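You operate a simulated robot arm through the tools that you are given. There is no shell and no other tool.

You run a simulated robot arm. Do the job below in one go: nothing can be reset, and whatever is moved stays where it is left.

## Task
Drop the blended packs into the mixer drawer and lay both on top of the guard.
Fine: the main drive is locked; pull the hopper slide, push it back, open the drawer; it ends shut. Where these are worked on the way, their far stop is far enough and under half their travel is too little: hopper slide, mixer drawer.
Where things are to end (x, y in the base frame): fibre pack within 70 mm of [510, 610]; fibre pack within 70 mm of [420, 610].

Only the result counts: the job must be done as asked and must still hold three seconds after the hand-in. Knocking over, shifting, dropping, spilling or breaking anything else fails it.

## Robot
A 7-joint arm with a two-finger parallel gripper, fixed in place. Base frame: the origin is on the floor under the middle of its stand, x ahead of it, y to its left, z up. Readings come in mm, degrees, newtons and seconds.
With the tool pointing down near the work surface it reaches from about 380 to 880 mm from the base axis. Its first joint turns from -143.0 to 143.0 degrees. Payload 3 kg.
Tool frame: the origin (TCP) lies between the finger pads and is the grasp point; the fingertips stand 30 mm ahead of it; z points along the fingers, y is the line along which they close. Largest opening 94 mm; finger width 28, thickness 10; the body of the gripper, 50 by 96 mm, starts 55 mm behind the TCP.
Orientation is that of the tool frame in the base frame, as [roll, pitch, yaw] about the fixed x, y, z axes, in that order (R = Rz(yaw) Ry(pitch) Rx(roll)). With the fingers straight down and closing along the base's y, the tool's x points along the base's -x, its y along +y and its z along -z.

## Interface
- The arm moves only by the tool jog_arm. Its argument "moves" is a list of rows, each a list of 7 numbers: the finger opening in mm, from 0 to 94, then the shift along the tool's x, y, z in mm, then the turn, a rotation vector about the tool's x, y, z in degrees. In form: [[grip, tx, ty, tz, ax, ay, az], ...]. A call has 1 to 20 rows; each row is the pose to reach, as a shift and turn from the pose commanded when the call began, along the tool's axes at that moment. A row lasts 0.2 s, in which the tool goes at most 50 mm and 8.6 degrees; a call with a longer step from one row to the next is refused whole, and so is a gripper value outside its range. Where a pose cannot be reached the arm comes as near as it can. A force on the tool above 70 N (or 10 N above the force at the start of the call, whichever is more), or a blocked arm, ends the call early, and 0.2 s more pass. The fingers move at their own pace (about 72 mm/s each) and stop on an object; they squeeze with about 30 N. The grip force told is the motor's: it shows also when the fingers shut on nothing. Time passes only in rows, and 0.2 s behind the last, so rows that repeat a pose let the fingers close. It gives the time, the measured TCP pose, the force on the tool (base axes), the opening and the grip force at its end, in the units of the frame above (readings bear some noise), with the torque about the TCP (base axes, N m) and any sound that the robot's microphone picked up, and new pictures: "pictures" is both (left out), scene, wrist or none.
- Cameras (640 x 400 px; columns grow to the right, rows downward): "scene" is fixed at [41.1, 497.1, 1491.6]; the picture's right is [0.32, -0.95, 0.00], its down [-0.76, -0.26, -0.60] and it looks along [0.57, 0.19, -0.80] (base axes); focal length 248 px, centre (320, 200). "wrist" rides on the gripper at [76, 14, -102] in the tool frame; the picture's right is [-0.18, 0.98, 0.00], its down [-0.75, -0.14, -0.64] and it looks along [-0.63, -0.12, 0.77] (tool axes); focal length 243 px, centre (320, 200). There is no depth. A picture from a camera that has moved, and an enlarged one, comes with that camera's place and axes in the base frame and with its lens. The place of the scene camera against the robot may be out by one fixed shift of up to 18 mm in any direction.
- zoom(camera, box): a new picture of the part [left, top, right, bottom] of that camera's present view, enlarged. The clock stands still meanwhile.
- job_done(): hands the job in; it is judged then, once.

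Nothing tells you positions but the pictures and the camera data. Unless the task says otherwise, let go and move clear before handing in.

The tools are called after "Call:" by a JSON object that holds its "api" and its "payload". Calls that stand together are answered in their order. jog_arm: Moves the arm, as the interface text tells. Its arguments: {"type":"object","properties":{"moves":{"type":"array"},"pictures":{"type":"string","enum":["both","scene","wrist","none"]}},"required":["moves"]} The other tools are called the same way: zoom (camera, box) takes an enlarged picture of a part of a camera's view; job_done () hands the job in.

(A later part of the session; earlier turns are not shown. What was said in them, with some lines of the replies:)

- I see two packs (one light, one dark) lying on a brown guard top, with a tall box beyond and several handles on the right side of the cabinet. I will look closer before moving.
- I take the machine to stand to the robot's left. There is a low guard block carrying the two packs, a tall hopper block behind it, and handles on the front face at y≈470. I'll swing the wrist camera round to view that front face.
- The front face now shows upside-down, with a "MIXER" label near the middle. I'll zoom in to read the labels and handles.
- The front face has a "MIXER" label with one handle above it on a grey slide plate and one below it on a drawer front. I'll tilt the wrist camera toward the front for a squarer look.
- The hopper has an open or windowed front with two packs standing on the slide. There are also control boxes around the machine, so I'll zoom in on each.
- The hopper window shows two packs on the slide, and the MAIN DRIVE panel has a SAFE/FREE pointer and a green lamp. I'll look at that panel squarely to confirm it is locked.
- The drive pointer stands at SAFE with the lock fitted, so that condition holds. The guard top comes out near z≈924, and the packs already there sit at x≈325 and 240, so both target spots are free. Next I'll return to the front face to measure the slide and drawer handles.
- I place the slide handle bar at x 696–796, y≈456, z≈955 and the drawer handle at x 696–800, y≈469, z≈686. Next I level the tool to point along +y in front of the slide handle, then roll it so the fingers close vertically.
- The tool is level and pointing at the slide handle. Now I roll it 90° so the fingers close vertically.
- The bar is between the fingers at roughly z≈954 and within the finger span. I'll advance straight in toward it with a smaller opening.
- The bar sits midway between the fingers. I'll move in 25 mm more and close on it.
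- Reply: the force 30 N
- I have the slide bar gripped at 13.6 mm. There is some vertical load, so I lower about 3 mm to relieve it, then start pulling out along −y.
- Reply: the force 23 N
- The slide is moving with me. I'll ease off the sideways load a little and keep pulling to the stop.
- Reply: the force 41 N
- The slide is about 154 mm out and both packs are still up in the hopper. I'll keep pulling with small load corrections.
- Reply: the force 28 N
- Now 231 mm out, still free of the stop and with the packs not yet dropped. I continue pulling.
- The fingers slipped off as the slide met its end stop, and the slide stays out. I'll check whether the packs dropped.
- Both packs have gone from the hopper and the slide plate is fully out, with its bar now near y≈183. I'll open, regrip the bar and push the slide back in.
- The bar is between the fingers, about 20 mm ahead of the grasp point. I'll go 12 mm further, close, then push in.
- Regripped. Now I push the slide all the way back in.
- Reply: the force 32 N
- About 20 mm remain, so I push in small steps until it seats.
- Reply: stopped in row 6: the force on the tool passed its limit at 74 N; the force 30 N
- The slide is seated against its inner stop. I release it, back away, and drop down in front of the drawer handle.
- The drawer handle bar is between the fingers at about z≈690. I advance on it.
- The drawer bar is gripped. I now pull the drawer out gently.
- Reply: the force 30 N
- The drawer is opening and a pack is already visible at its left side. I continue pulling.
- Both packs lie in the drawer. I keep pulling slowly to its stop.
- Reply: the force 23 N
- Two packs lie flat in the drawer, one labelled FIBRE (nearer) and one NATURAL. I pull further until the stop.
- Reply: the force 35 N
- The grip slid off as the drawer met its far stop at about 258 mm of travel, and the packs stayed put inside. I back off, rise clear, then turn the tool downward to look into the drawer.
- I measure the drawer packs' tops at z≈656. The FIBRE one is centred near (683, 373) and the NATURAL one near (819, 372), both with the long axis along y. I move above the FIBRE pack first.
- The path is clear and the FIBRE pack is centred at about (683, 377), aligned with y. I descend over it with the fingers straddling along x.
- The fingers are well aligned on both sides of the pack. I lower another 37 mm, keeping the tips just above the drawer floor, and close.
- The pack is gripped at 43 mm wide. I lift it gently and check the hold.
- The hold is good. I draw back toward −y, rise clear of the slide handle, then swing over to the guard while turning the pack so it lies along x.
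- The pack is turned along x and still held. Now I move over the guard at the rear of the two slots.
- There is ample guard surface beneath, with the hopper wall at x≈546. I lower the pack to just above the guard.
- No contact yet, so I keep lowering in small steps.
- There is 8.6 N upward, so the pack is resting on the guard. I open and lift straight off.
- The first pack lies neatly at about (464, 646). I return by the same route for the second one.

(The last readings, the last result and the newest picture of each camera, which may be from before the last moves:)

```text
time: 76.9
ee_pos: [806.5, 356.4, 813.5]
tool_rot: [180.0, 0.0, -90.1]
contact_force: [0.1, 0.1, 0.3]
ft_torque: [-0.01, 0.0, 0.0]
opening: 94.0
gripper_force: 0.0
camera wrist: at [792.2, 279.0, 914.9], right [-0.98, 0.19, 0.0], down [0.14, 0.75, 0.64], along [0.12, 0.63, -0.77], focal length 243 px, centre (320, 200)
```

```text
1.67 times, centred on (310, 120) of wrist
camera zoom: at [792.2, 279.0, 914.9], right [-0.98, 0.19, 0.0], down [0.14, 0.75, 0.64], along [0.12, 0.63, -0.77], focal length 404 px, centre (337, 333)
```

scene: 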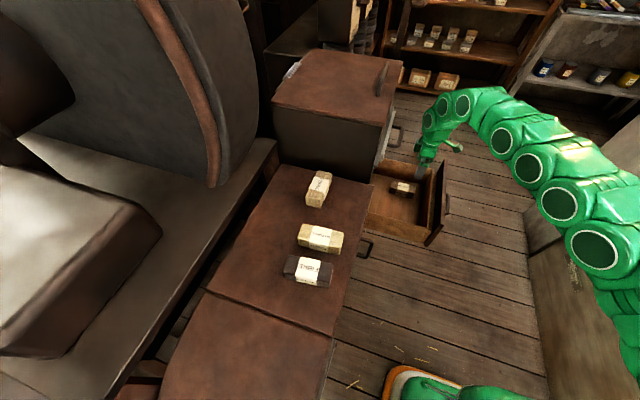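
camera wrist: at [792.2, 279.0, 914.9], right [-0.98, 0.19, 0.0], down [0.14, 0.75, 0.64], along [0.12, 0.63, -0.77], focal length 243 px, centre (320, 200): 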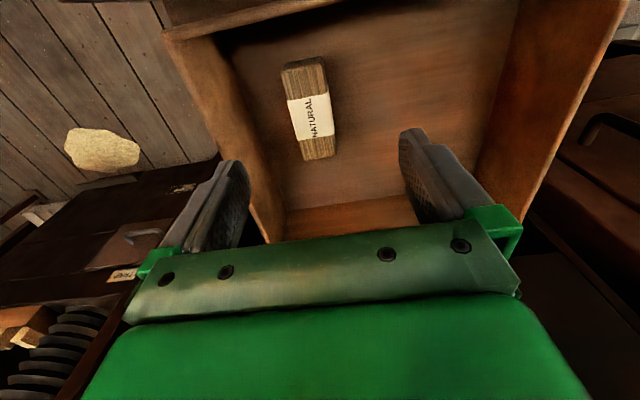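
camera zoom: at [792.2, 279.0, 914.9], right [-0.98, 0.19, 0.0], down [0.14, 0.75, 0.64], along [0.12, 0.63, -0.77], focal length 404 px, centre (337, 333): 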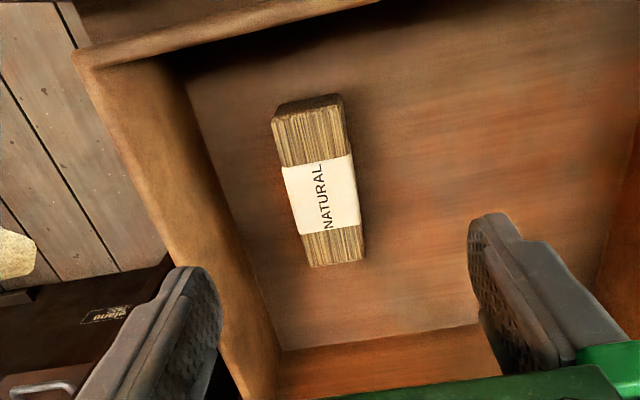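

The NATURAL pack is centred near (818, 376), also aligned with y. I go down toward it a bit short of its centre for reach.

Call:
{"api": "jog_arm", "payload": {"moves": [[74, -3, -6, 25, 0, 0, 0], [74, -6, -12, 50, 0, 0, 0], [74, -6, -12, 75, 0, 0, 0], [74, -6, -12, 95, 0, 0, 0], [74, -6, -12, 113, 0, 0, 0]], "pictures": "both"}}

Call:
{"api": "zoom", "payload": {"camera": "wrist", "box": [180, 0, 480, 240]}}

```text
time: 78.1
ee_pos: [818.8, 363.2, 700.1]
tool_rot: [-180.0, 0.0, -90.0]
contact_force: [-0.3, -0.1, 0.0]
ft_torque: [-0.01, -0.04, 0.0]
opening: 74.4
gripper_force: 0.1
camera wrist: at [804.1, 285.8, 802.4], right [-0.98, 0.18, 0.0], down [0.14, 0.75, 0.64], along [0.12, 0.63, -0.77], focal length 243 px, centre (320, 200)
```

scene: 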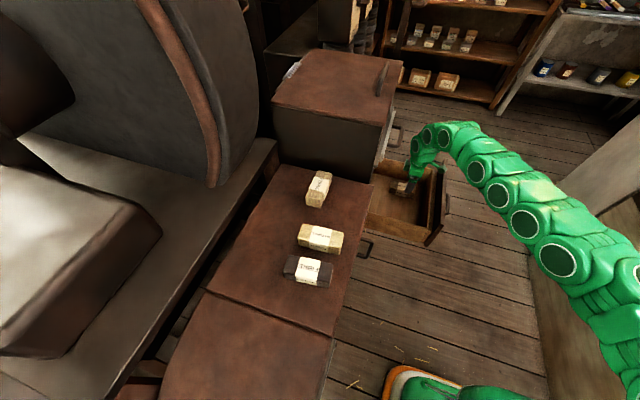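
wrist: 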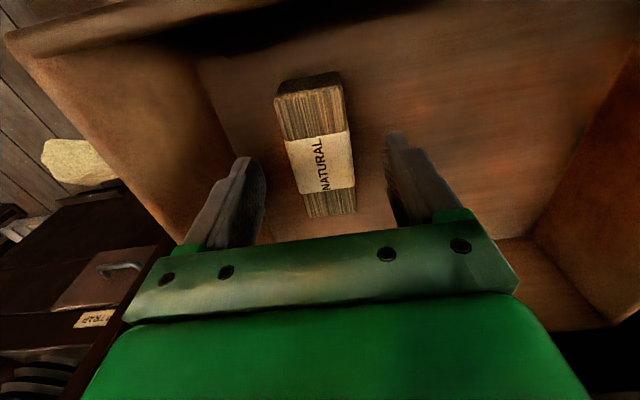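

```text
1.67 times, centred on (330, 120) of wrist
camera zoom: at [804.1, 285.8, 802.4], right [-0.98, 0.18, 0.0], down [0.14, 0.75, 0.64], along [0.12, 0.63, -0.77], focal length 404 px, centre (303, 333)
```

zoom: 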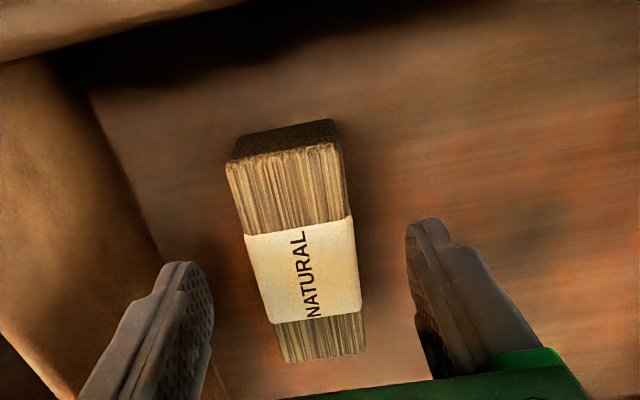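

The arm reaches here without trouble and the pack is centred between the fingers. I shift slightly toward its middle, lower, and close.

Call:
{"api": "jog_arm", "payload": {"moves": [[68, -4, 1, 12, 0, 0, 0], [68, -8, 1, 24, 0, 0, 0], [68, -8, 1, 34, 0, 0, 0], [68, -8, 1, 42, 0, 0, 0], [68, -8, 1, 42, 0, 0, 0], [0, -8, 1, 42, 0, 0, 0], [0, -8, 1, 42, 0, 0, 0], [0, -8, 1, 42, 0, 0, 0], [0, -8, 1, 42, 0, 0, 0]], "pictures": "wrist"}}

```text
time: 80.1
ee_pos: [816.5, 370.5, 656.5]
tool_rot: [179.9, 0.0, -90.0]
contact_force: [0.0, -0.8, 2.5]
ft_torque: [-0.04, -0.05, -0.02]
opening: 43.0
gripper_force: 30.6
camera wrist: at [802.0, 292.7, 759.2], right [-0.98, 0.18, 0.0], down [0.14, 0.75, 0.64], along [0.12, 0.63, -0.77], focal length 243 px, centre (320, 200)
```

wrist: 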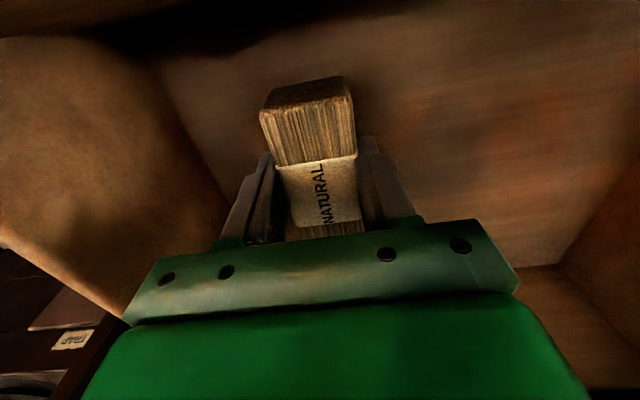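

The second pack is gripped at 43 mm. I lift it out, draw it back in −y and raise it clear.

Call:
{"api": "jog_arm", "payload": {"moves": [[0, 0, 0, -5, 0, 0, 0], [0, 0, 0, -12, 0, 0, 0], [0, 0, 0, -22, 0, 0, 0], [0, 0, 0, -35, 0, 0, 0], [0, 0, 0, -50, 0, 0, 0], [0, 0, 0, -65, 0, 0, 0], [0, 0, 0, -85, 0, 0, 0], [0, 0, 0, -105, 0, 0, 0], [0, 5, 0, -130, 0, 0, 0], [0, 20, 10, -155, 0, 0, 0], [0, 40, 30, -170, 0, 0, 0], [0, 60, 55, -190, 0, 0, 0], [0, 75, 80, -215, 0, 0, 0], [0, 80, 105, -245, 0, 0, 0], [0, 80, 125, -275, 0, 0, 0], [0, 80, 130, -310, 0, 0, 0], [0, 80, 130, -345, 0, 0, 0], [0, 80, 130, -380, 0, 0, 0], [0, 80, 130, -407, 0, 0, 0]], "pictures": "both"}}

```text
time: 84.1
ee_pos: [686.6, 288.1, 1065.1]
tool_rot: [180.0, 0.1, -90.1]
contact_force: [0.6, 0.3, -0.5]
ft_torque: [0.01, -0.02, 0.02]
opening: 42.9
gripper_force: 30.3
camera wrist: at [671.2, 210.7, 1167.7], right [-0.98, 0.18, 0.0], down [0.14, 0.75, 0.64], along [0.12, 0.63, -0.77], focal length 243 px, centre (320, 200)
```

scene: 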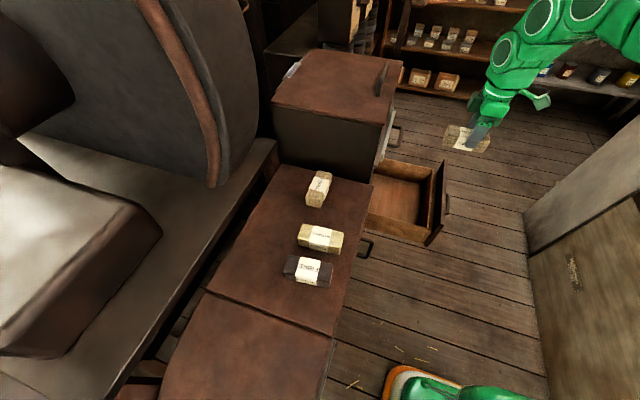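
wrist: 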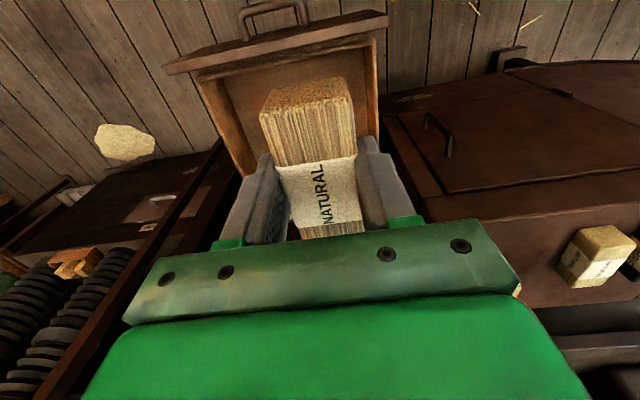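

The drawer is empty and the pack is held. I swing it round to the guard as before.

Call:
{"api": "jog_arm", "payload": {"moves": [[0, -7.7, 18.5, 0, 0, 0, 7.5], [0, -15.3, 37.1, 0, 0, 0, 15], [0, -23, 55.6, 0, 0, 0, 22.5], [0, -30.7, 74.2, 0, 0, 0, 30], [0, -38.3, 92.7, 0, 0, 0, 37.5], [0, -46, 111.3, 0, 0, 0, 45], [0, -53.7, 129.8, 0, 0, 0, 52.5], [0, -61.3, 148.4, 0, 0, 0, 60], [0, -69, 166.9, 0, 0, 0, 67.5], [0, -76.7, 185.5, 0, 0, 0, 75], [0, -84.3, 204, 0, 0, 0, 82.5], [0, -92, 222.6, 0, 0, 0, 90]], "pictures": "none"}}

Call:
{"api": "jog_arm", "payload": {"moves": [[0, 0, 35, 0, 0, 0, 0], [0, 0, 70, 0, 0, 0, 0], [0, 0, 105, 0, 0, 0, 0], [0, 0, 140, 0, 0, 0, 0], [0, 0, 170, 0, 0, 0, 0], [0, 0, 193, 0, 0, 0, 0]], "pictures": "both"}}

```text
time: 86.7
ee_pos: [465.0, 382.8, 1064.5]
tool_rot: [-180.0, 0.0, 179.9]
contact_force: [-0.3, 0.2, -0.7]
ft_torque: [0.0, -0.03, -0.02]
opening: 43.2
gripper_force: 29.2
```

```text
time: 88.1
ee_pos: [463.6, 576.9, 1064.4]
tool_rot: [-179.8, 0.0, -180.0]
contact_force: [-0.6, -0.1, -1.1]
ft_torque: [0.01, 0.02, -0.01]
opening: 43.0
gripper_force: 29.9
camera wrist: at [388.6, 589.8, 1166.4], right [0.18, 0.98, 0.0], down [0.75, -0.14, 0.64], along [0.63, -0.12, -0.77], focal length 243 px, centre (320, 200)
```

scene: 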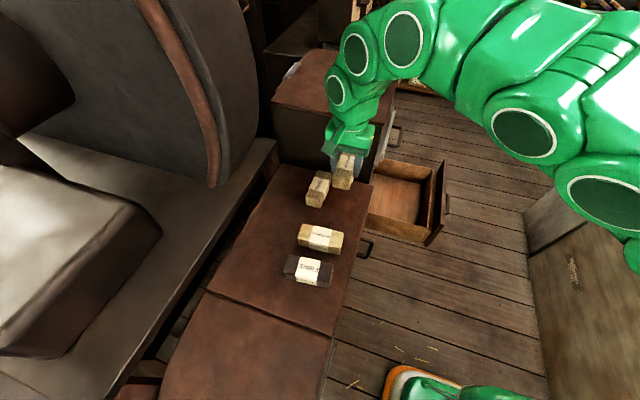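
wrist: 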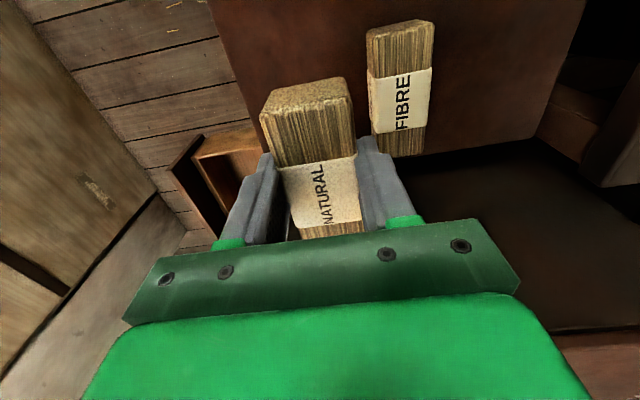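

The second pack is over the nearer slot with clear room beside the first. I lower it to just above the guard.

Call:
{"api": "jog_arm", "payload": {"moves": [[0, 2, -2, 15, 0, 0, 0], [0, 3.5, -3.5, 30, 0, 0, 0], [0, 3.5, -3.5, 45, 0, 0, 0], [0, 3.5, -3.5, 60, 0, 0, 0], [0, 3.5, -3.5, 75, 0, 0, 0], [0, 3.5, -3.5, 86, 0, 0, 0], [0, 3.5, -3.5, 93, 0, 0, 0]], "pictures": "both"}}

```text
time: 89.7
ee_pos: [460.5, 572.1, 971.6]
tool_rot: [-180.0, -0.1, -179.9]
contact_force: [-0.3, 0.0, -1.0]
ft_torque: [0.01, 0.0, 0.02]
opening: 43.2
gripper_force: 30.0
camera wrist: at [383.7, 585.3, 1073.7], right [0.18, 0.98, 0.0], down [0.75, -0.14, 0.64], along [0.63, -0.12, -0.77], focal length 243 px, centre (320, 200)
```

scene: 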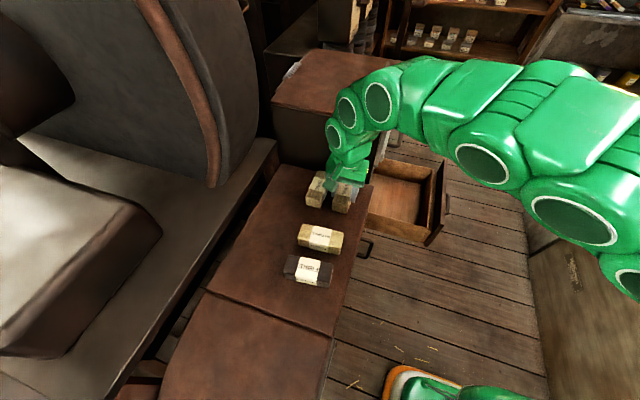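
wrist: 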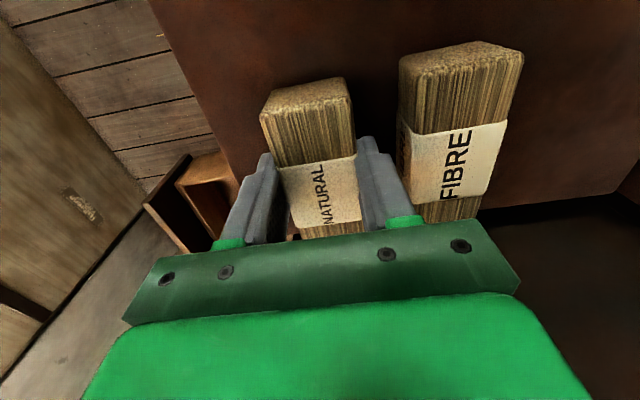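

Call:
{"api": "jog_arm", "payload": {"moves": [[0, 0, 0, 2, 0, 0, 0], [0, 0, 0, 4, 0, 0, 0]], "pictures": "none"}}

```text
time: 90.3
ee_pos: [459.6, 570.9, 966.1]
tool_rot: [-180.0, -0.2, 179.9]
contact_force: [-0.5, 0.2, -0.7]
ft_torque: [0.0, -0.01, 0.04]
opening: 43.2
gripper_force: 29.6
```

Call:
{"api": "jog_arm", "payload": {"moves": [[0, 0, 0, 1.2, 0, 0, 0], [0, 0, 0, 2.4, 0, 0, 0]], "pictures": "none"}}

```text
time: 90.9
ee_pos: [459.5, 571.9, 965.7]
tool_rot: [179.9, 0.0, 179.9]
contact_force: [-0.7, 0.9, 17.2]
ft_torque: [-0.08, 0.17, -0.01]
opening: 43.1
gripper_force: 29.9
```

It is in contact with the guard at 17 N. I open only a little, to avoid the neighbouring pack, and lift off.

Call:
{"api": "jog_arm", "payload": {"moves": [[46, 0, 0, -0.5, 0, 0, 0], [50, 0, 0, -0.5, 0, 0, 0], [54, 0, 0, -0.5, 0, 0, 0], [54, 0, 0, -8, 0, 0, 0], [54, 0, 0, -25, 0, 0, 0], [54, 0, 0, -55, 0, 0, 0], [54, 0, 0, -95, 0, 0, 0]], "pictures": "both"}}

Call:
{"api": "zoom", "payload": {"camera": "scene", "box": [260, 140, 380, 300]}}

```text
time: 92.5
ee_pos: [460.3, 570.2, 1061.6]
tool_rot: [180.0, 0.1, 179.9]
contact_force: [0.3, 0.1, 0.3]
ft_torque: [-0.02, 0.0, 0.0]
opening: 53.9
gripper_force: 0.1
camera wrist: at [383.3, 584.5, 1164.1], right [0.18, 0.98, 0.0], down [0.75, -0.14, 0.64], along [0.63, -0.12, -0.77], focal length 243 px, centre (320, 200)
```

scene: 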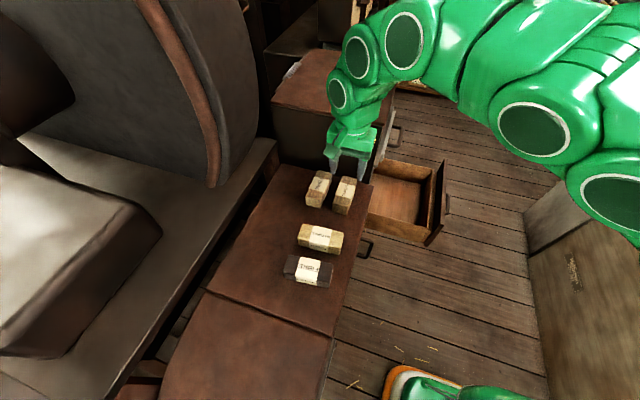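
wrist: 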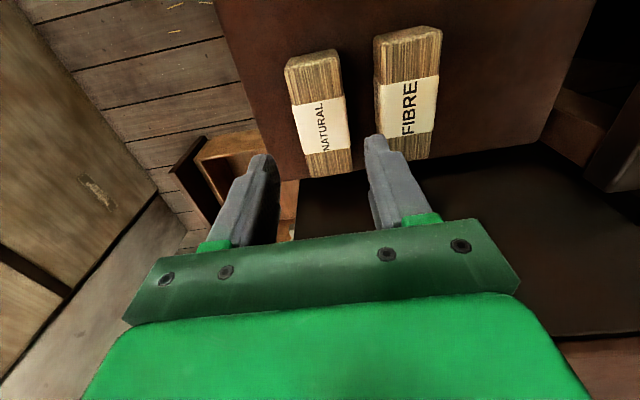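

```text
2.50 times, centred on (320, 220) of scene
camera zoom: at [41.1, 497.1, 1491.6], right [0.32, -0.95, 0.0], down [-0.76, -0.26, -0.6], along [0.57, 0.19, -0.8], focal length 620 px, centre (320, 150)
```

zoom: 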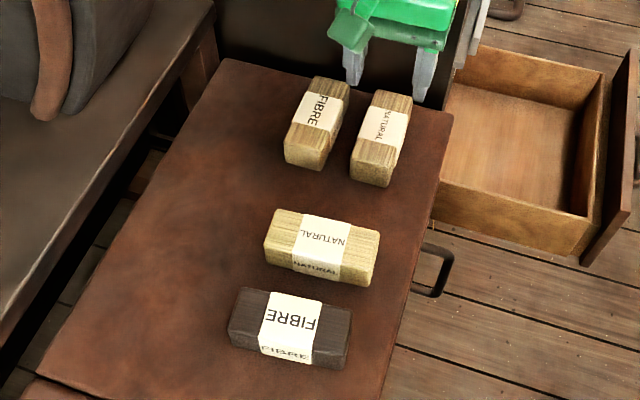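

Both blended packs now lie on the guard at about (464, 646) and (466, 572), each within 70 mm of either target, with the other packs untouched. Next I back away and set up to shut the drawer.

Call:
{"api": "jog_arm", "payload": {"moves": [[54, 0, -35, 0, 0, 0, 0], [54, 0, -75, 0, 0, 0, 0], [54, 0, -115, 0, 0, 0, 0], [54, 0, -155, 0, 0, 0, 0], [54, 0, -195, 0, 0, 0, 0], [54, 0, -240, 0, 0, 0, 0]], "pictures": "none"}}

Call:
{"api": "jog_arm", "payload": {"moves": [[54, -22.5, -18.3, 5, -7.5, 0, 0], [54, -45, -36.7, 10, -15, 0, 0], [54, -67.5, -55, 15, -22.5, 0, 0], [54, -90, -73.3, 20, -30, 0, 0], [54, -112.5, -91.7, 25, -37.5, 0, 0], [54, -135, -110, 30, -45, 0, 0], [54, -157.5, -128.3, 35, -52.5, 0, 0], [54, -180, -146.7, 40, -60, 0, 0], [54, -202.5, -165, 45, -67.5, 0, 0], [54, -225, -183.3, 50, -75, 0, 0], [54, -247.5, -201.7, 55, -82.5, 0, 0], [54, -270, -220, 60, -90, 0, 0]], "pictures": "both"}}

```text
time: 93.9
ee_pos: [461.3, 330.4, 1059.9]
tool_rot: [-180.0, -0.1, -179.9]
contact_force: [-1.2, 0.4, 0.3]
ft_torque: [0.0, 0.02, -0.01]
opening: 54.1
gripper_force: 0.1
```

```text
time: 96.5
ee_pos: [730.5, 109.9, 998.8]
tool_rot: [90.0, 0.0, 179.9]
contact_force: [-0.1, -0.4, 0.2]
ft_torque: [-0.04, 0.02, 0.03]
opening: 54.1
gripper_force: 0.2
camera wrist: at [654.1, 6.2, 1013.0], right [0.18, 0.0, 0.98], down [0.75, -0.64, -0.14], along [0.63, 0.77, -0.12], focal length 243 px, centre (320, 200)
```

scene: 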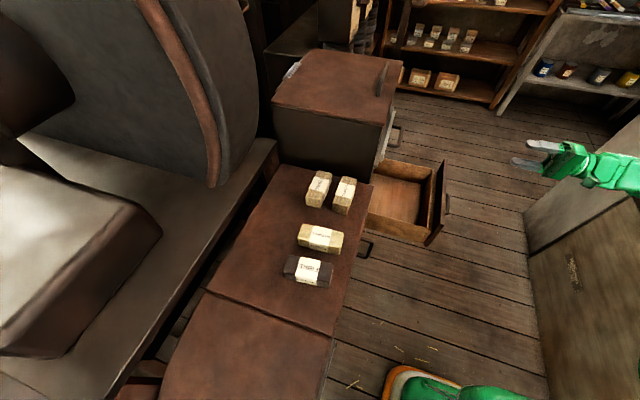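
wrist: 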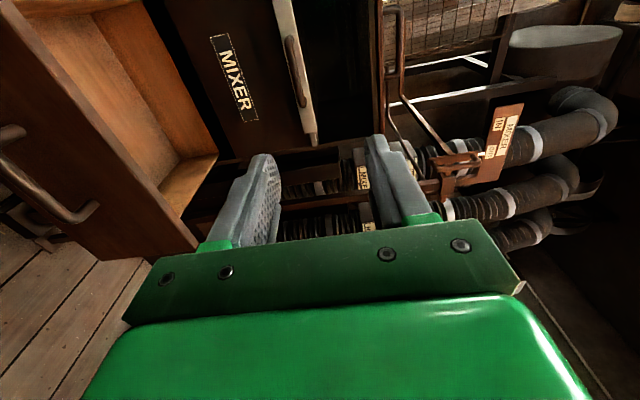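

All four packs sit properly. I lower straight down in front of the open drawer's handle.

Call:
{"api": "jog_arm", "payload": {"moves": [[54, 0, -40, 0, 0, 0, 0], [54, 0, -80, 0, 0, 0, 0], [54, 0, -120, 0, 0, 0, 0], [54, 0, -160, 0, 0, 0, 0], [54, 0, -200, 0, 0, 0, 0], [54, 0, -240, 0, 0, 0, 0], [54, 0, -280, 0, 0, 0, 0], [54, 0, -309, 0, 0, 0, 0]], "pictures": "wrist"}}

```text
time: 98.3
ee_pos: [730.4, 111.6, 690.3]
tool_rot: [90.0, 0.0, 180.0]
contact_force: [0.8, -0.4, 0.5]
ft_torque: [0.02, -0.01, -0.02]
opening: 53.6
gripper_force: 0.2
camera wrist: at [653.6, 7.5, 704.5], right [0.18, 0.0, 0.98], down [0.75, -0.64, -0.14], along [0.63, 0.77, -0.12], focal length 243 px, centre (320, 200)
```

wrist: 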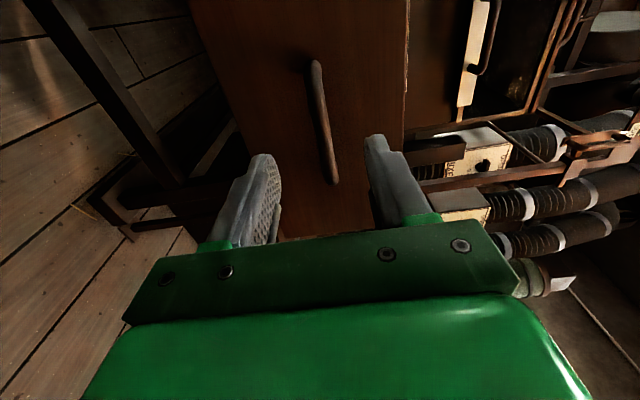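

The bar lies between the fingers near y≈207. I move in, close on it, and then push the drawer shut.

Call:
{"api": "jog_arm", "payload": {"moves": [[54, 0, 0, 20, 0, 0, 0], [54, 0, 0, 40, 0, 0, 0], [54, 0, 0, 60, 0, 0, 0], [54, 0, 0, 76, 0, 0, 0], [54, 0, 0, 88, 0, 0, 0], [54, 0, 0, 88, 0, 0, 0], [0, 0, 0, 88, 0, 0, 0], [0, 0, 0, 88, 0, 0, 0], [0, 0, 0, 88, 0, 0, 0], [0, 0, 0, 88, 0, 0, 0]], "pictures": "wrist"}}

```text
time: 100.5
ee_pos: [730.2, 197.7, 689.7]
tool_rot: [90.0, -0.1, 180.0]
contact_force: [2.6, 0.6, -12.4]
ft_torque: [-0.09, -0.27, -0.43]
opening: 13.7
gripper_force: 45.2
camera wrist: at [653.1, 94.8, 704.6], right [0.19, 0.0, 0.98], down [0.75, -0.64, -0.14], along [0.63, 0.77, -0.12], focal length 243 px, centre (320, 200)
```

wrist: 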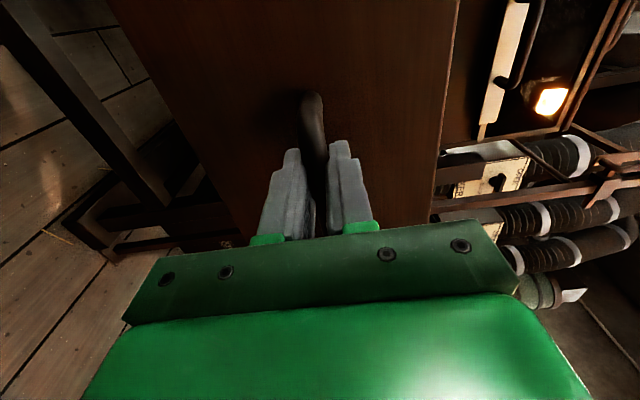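

Gripped. I push the drawer inward smoothly.

Call:
{"api": "jog_arm", "payload": {"moves": [[0, 0, -0.5, 6, 0, 0, 0], [0, 0, -0.5, 16, 0, 0, 0], [0, 0, -0.5, 28, 0, 0, 0], [0, 0, -0.5, 40, 0, 0, 0], [0, 0, -0.5, 53, 0, 0, 0], [0, 0, -0.5, 66, 0, 0, 0], [0, 0, -0.5, 79, 0, 0, 0], [0, 0, -0.5, 92, 0, 0, 0], [0, 0, -0.5, 105, 0, 0, 0], [0, 0, -0.5, 118, 0, 0, 0], [0, 0, -0.5, 131, 0, 0, 0], [0, 0, -0.5, 144, 0, 0, 0], [0, 0, -0.5, 157, 0, 0, 0], [0, 0, -0.5, 170, 0, 0, 0], [0, 0, -0.5, 183, 0, 0, 0], [0, 0, -0.5, 196, 0, 0, 0], [0, 0, -0.5, 208, 0, 0, 0], [0, 0, -0.5, 219, 0, 0, 0], [0, 0, -0.5, 229, 0, 0, 0], [0, 0, -0.5, 238, 0, 0, 0]], "pictures": "scene"}}

```text
time: 104.7
ee_pos: [729.7, 436.8, 689.8]
tool_rot: [90.0, 0.0, -180.0]
contact_force: [5.8, -0.1, -4.4]
ft_torque: [0.01, -0.15, -0.06]
opening: 13.5
gripper_force: 45.2
```

scene: 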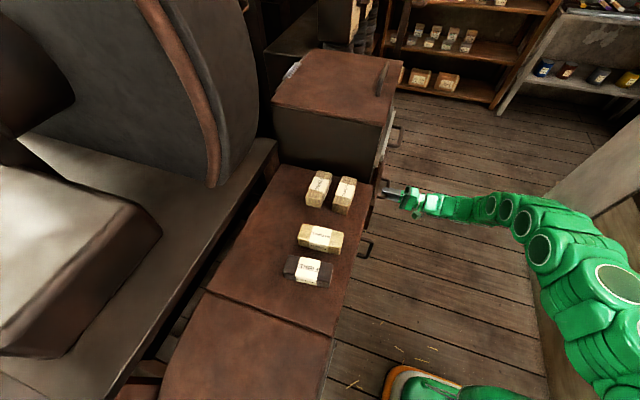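

The drawer is nearly closed. I push the last stretch in small steps until it seats.

Call:
{"api": "jog_arm", "payload": {"moves": [[0, 0, 0, 6, 0, 0, 0], [0, 0, 0, 12, 0, 0, 0], [0, 0, 0, 16, 0, 0, 0], [0, 0, 0, 20, 0, 0, 0], [0, 0, 0, 24, 0, 0, 0], [0, 0, 0, 28, 0, 0, 0], [0, 0, 0, 32, 0, 0, 0]], "pictures": "both"}}

```text
time: 106.0
ee_pos: [730.6, 456.0, 690.1]
tool_rot: [89.9, -0.1, 180.0]
contact_force: [-10.6, -17.0, 11.4]
ft_torque: [0.15, -0.14, 1.07]
opening: 13.6
gripper_force: 45.3
stopped in row 6: the force on the tool passed its limit at 84 N (the readings are from after the stop); the commanded pose is now the measured one
camera wrist: at [654.1, 352.8, 704.2], right [0.19, 0.0, 0.98], down [0.75, -0.64, -0.14], along [0.63, 0.77, -0.12], focal length 243 px, centre (320, 200)
```

scene: 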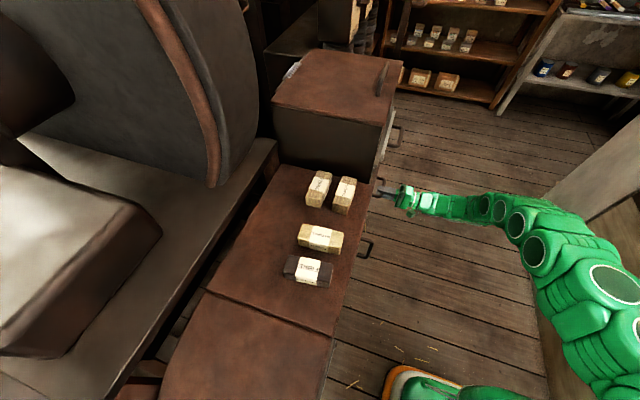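
wrist: 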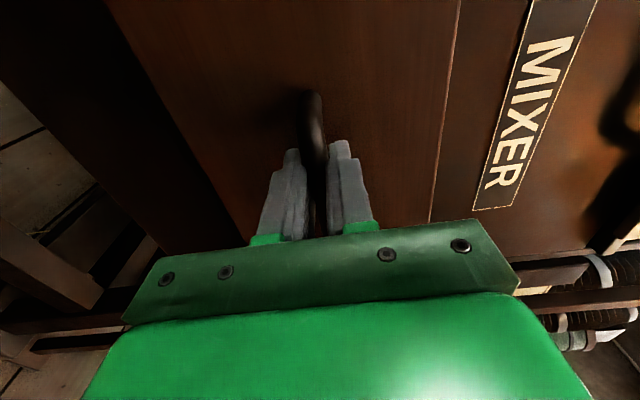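

The drawer has seated at the same place it started (TCP y 456). I release the handle and back away.

Call:
{"api": "jog_arm", "payload": {"moves": [[54, 0, 0, 0, 0, 0, 0], [54, 0, 0, 0, 0, 0, 0], [54, 0, 0, 0, 0, 0, 0], [54, 0, 0, -20, 0, 0, 0], [54, 0, 0, -50, 0, 0, 0], [54, 0, 0, -90, 0, 0, 0], [54, 0, 0, -130, 0, 0, 0], [54, 0, 0, -170, 0, 0, 0], [54, 0, 0, -210, 0, 0, 0], [54, 0, 0, -250, 0, 0, 0], [54, 0, 30, -280, 0, 0, 0], [54, 0, 70, -290, 0, 0, 0], [54, 0, 110, -290, 0, 0, 0], [54, 0, 150, -290, 0, 0, 0]], "pictures": "both"}}

Call:
{"api": "zoom", "payload": {"camera": "scene", "box": [340, 80, 440, 260]}}

Call:
{"api": "zoom", "payload": {"camera": "wrist", "box": [140, 0, 460, 200]}}

Call:
{"api": "zoom", "payload": {"camera": "scene", "box": [260, 140, 380, 300]}}

```text
time: 109.0
ee_pos: [728.7, 165.0, 841.7]
tool_rot: [90.0, 0.0, 180.0]
contact_force: [0.9, -0.1, 0.6]
ft_torque: [-0.04, -0.02, 0.02]
opening: 54.2
gripper_force: 0.0
camera wrist: at [652.9, 61.9, 856.5], right [0.19, 0.0, 0.98], down [0.75, -0.64, -0.14], along [0.63, 0.77, -0.12], focal length 243 px, centre (320, 200)
```

scene: 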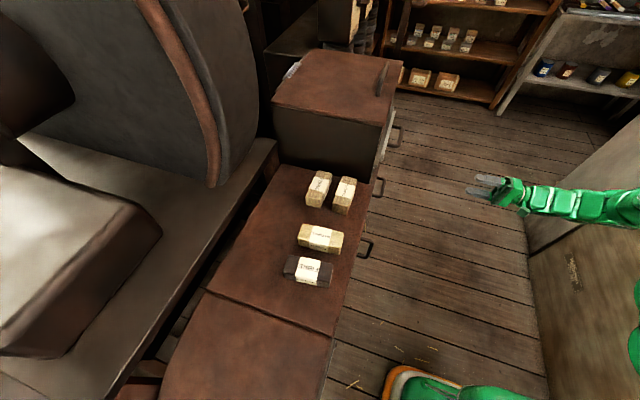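
wrist: 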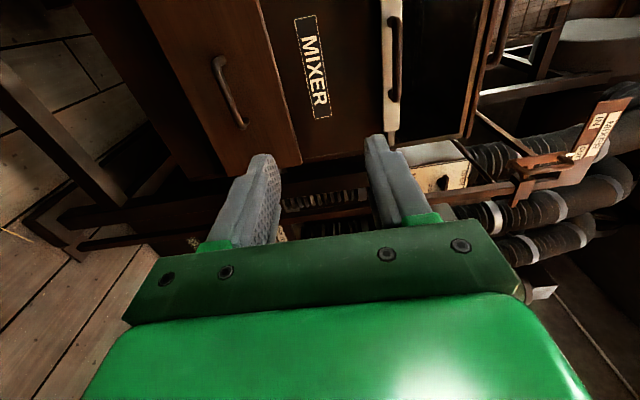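

```text
2.22 times, centred on (390, 170) of scene
camera zoom: at [41.1, 497.1, 1491.6], right [0.32, -0.95, 0.0], down [-0.76, -0.26, -0.6], along [0.57, 0.19, -0.8], focal length 551 px, centre (164, 267)
```

zoom: 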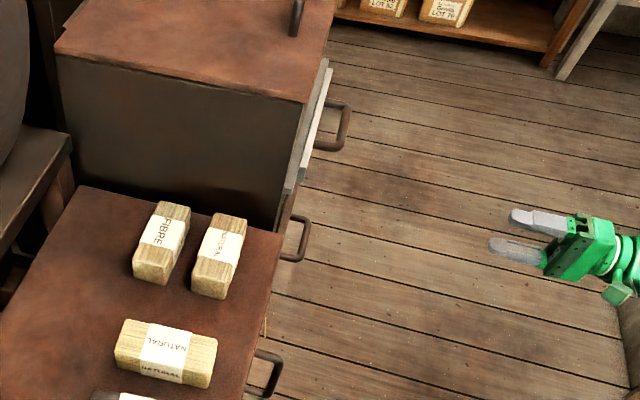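

```text
2.00 times, centred on (300, 100) of wrist
camera zoom: at [652.9, 61.9, 856.5], right [0.19, 0.0, 0.98], down [0.75, -0.64, -0.14], along [0.63, 0.77, -0.12], focal length 485 px, centre (360, 400)
```

zoom: 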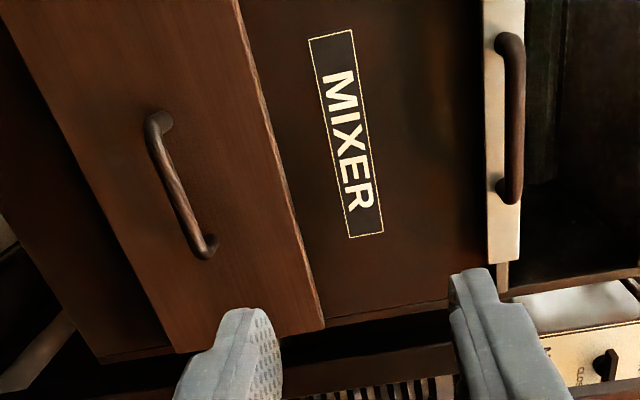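

```text
2.50 times, centred on (320, 220) of scene
camera zoom: at [41.1, 497.1, 1491.6], right [0.32, -0.95, 0.0], down [-0.76, -0.26, -0.6], along [0.57, 0.19, -0.8], focal length 620 px, centre (320, 150)
```

zoom: 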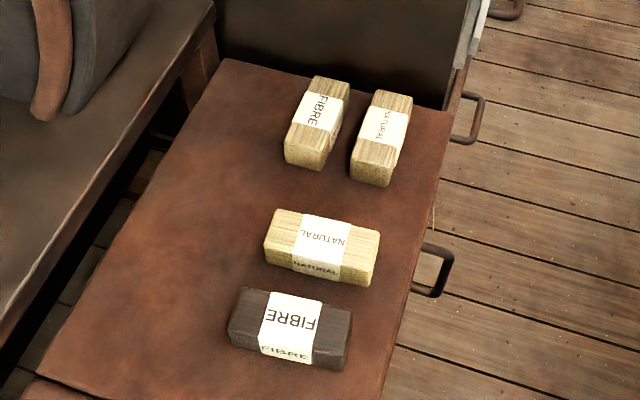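

The drawer and slide are both shut, the two blended packs lie on the guard near (464, 646) and (466, 572), and the other two packs are where they were. The main drive was never touched, and the gripper is open and clear, so I hand in.

Call:
{"api": "job_done", "payload": {}}

```text
The job is handed in.
```

The job is done and handed in. The two blended packs were dropped into the mixer drawer and now lie on top of the guard, and the drawer is shut.

- **Packs:** their centres are at about (464, 646) and (466, 572), with their long sides along x. I set them side by side so that each is about 60 mm from both target points, inside the 70 mm limit whichever pack belongs to which spot.
- **Hopper slide:** I pulled it out until it met its stop, at roughly 260 mm. Both packs fell through, and I pushed it back in until it seated.
- **Mixer drawer:** I opened it to its stop, about 258 mm, emptied it and pushed it shut to where it started.
- **Main drive:** its pointer stood at SAFE when I checked at the start, and I did not touch it.

When the slide and the drawer each met their stop, the gripper slid off the handle. Both stayed fully out, and I gripped each handle again to close it. In the last pictures the two packs already on the guard had not moved, and the gripper was open and clear of everything.
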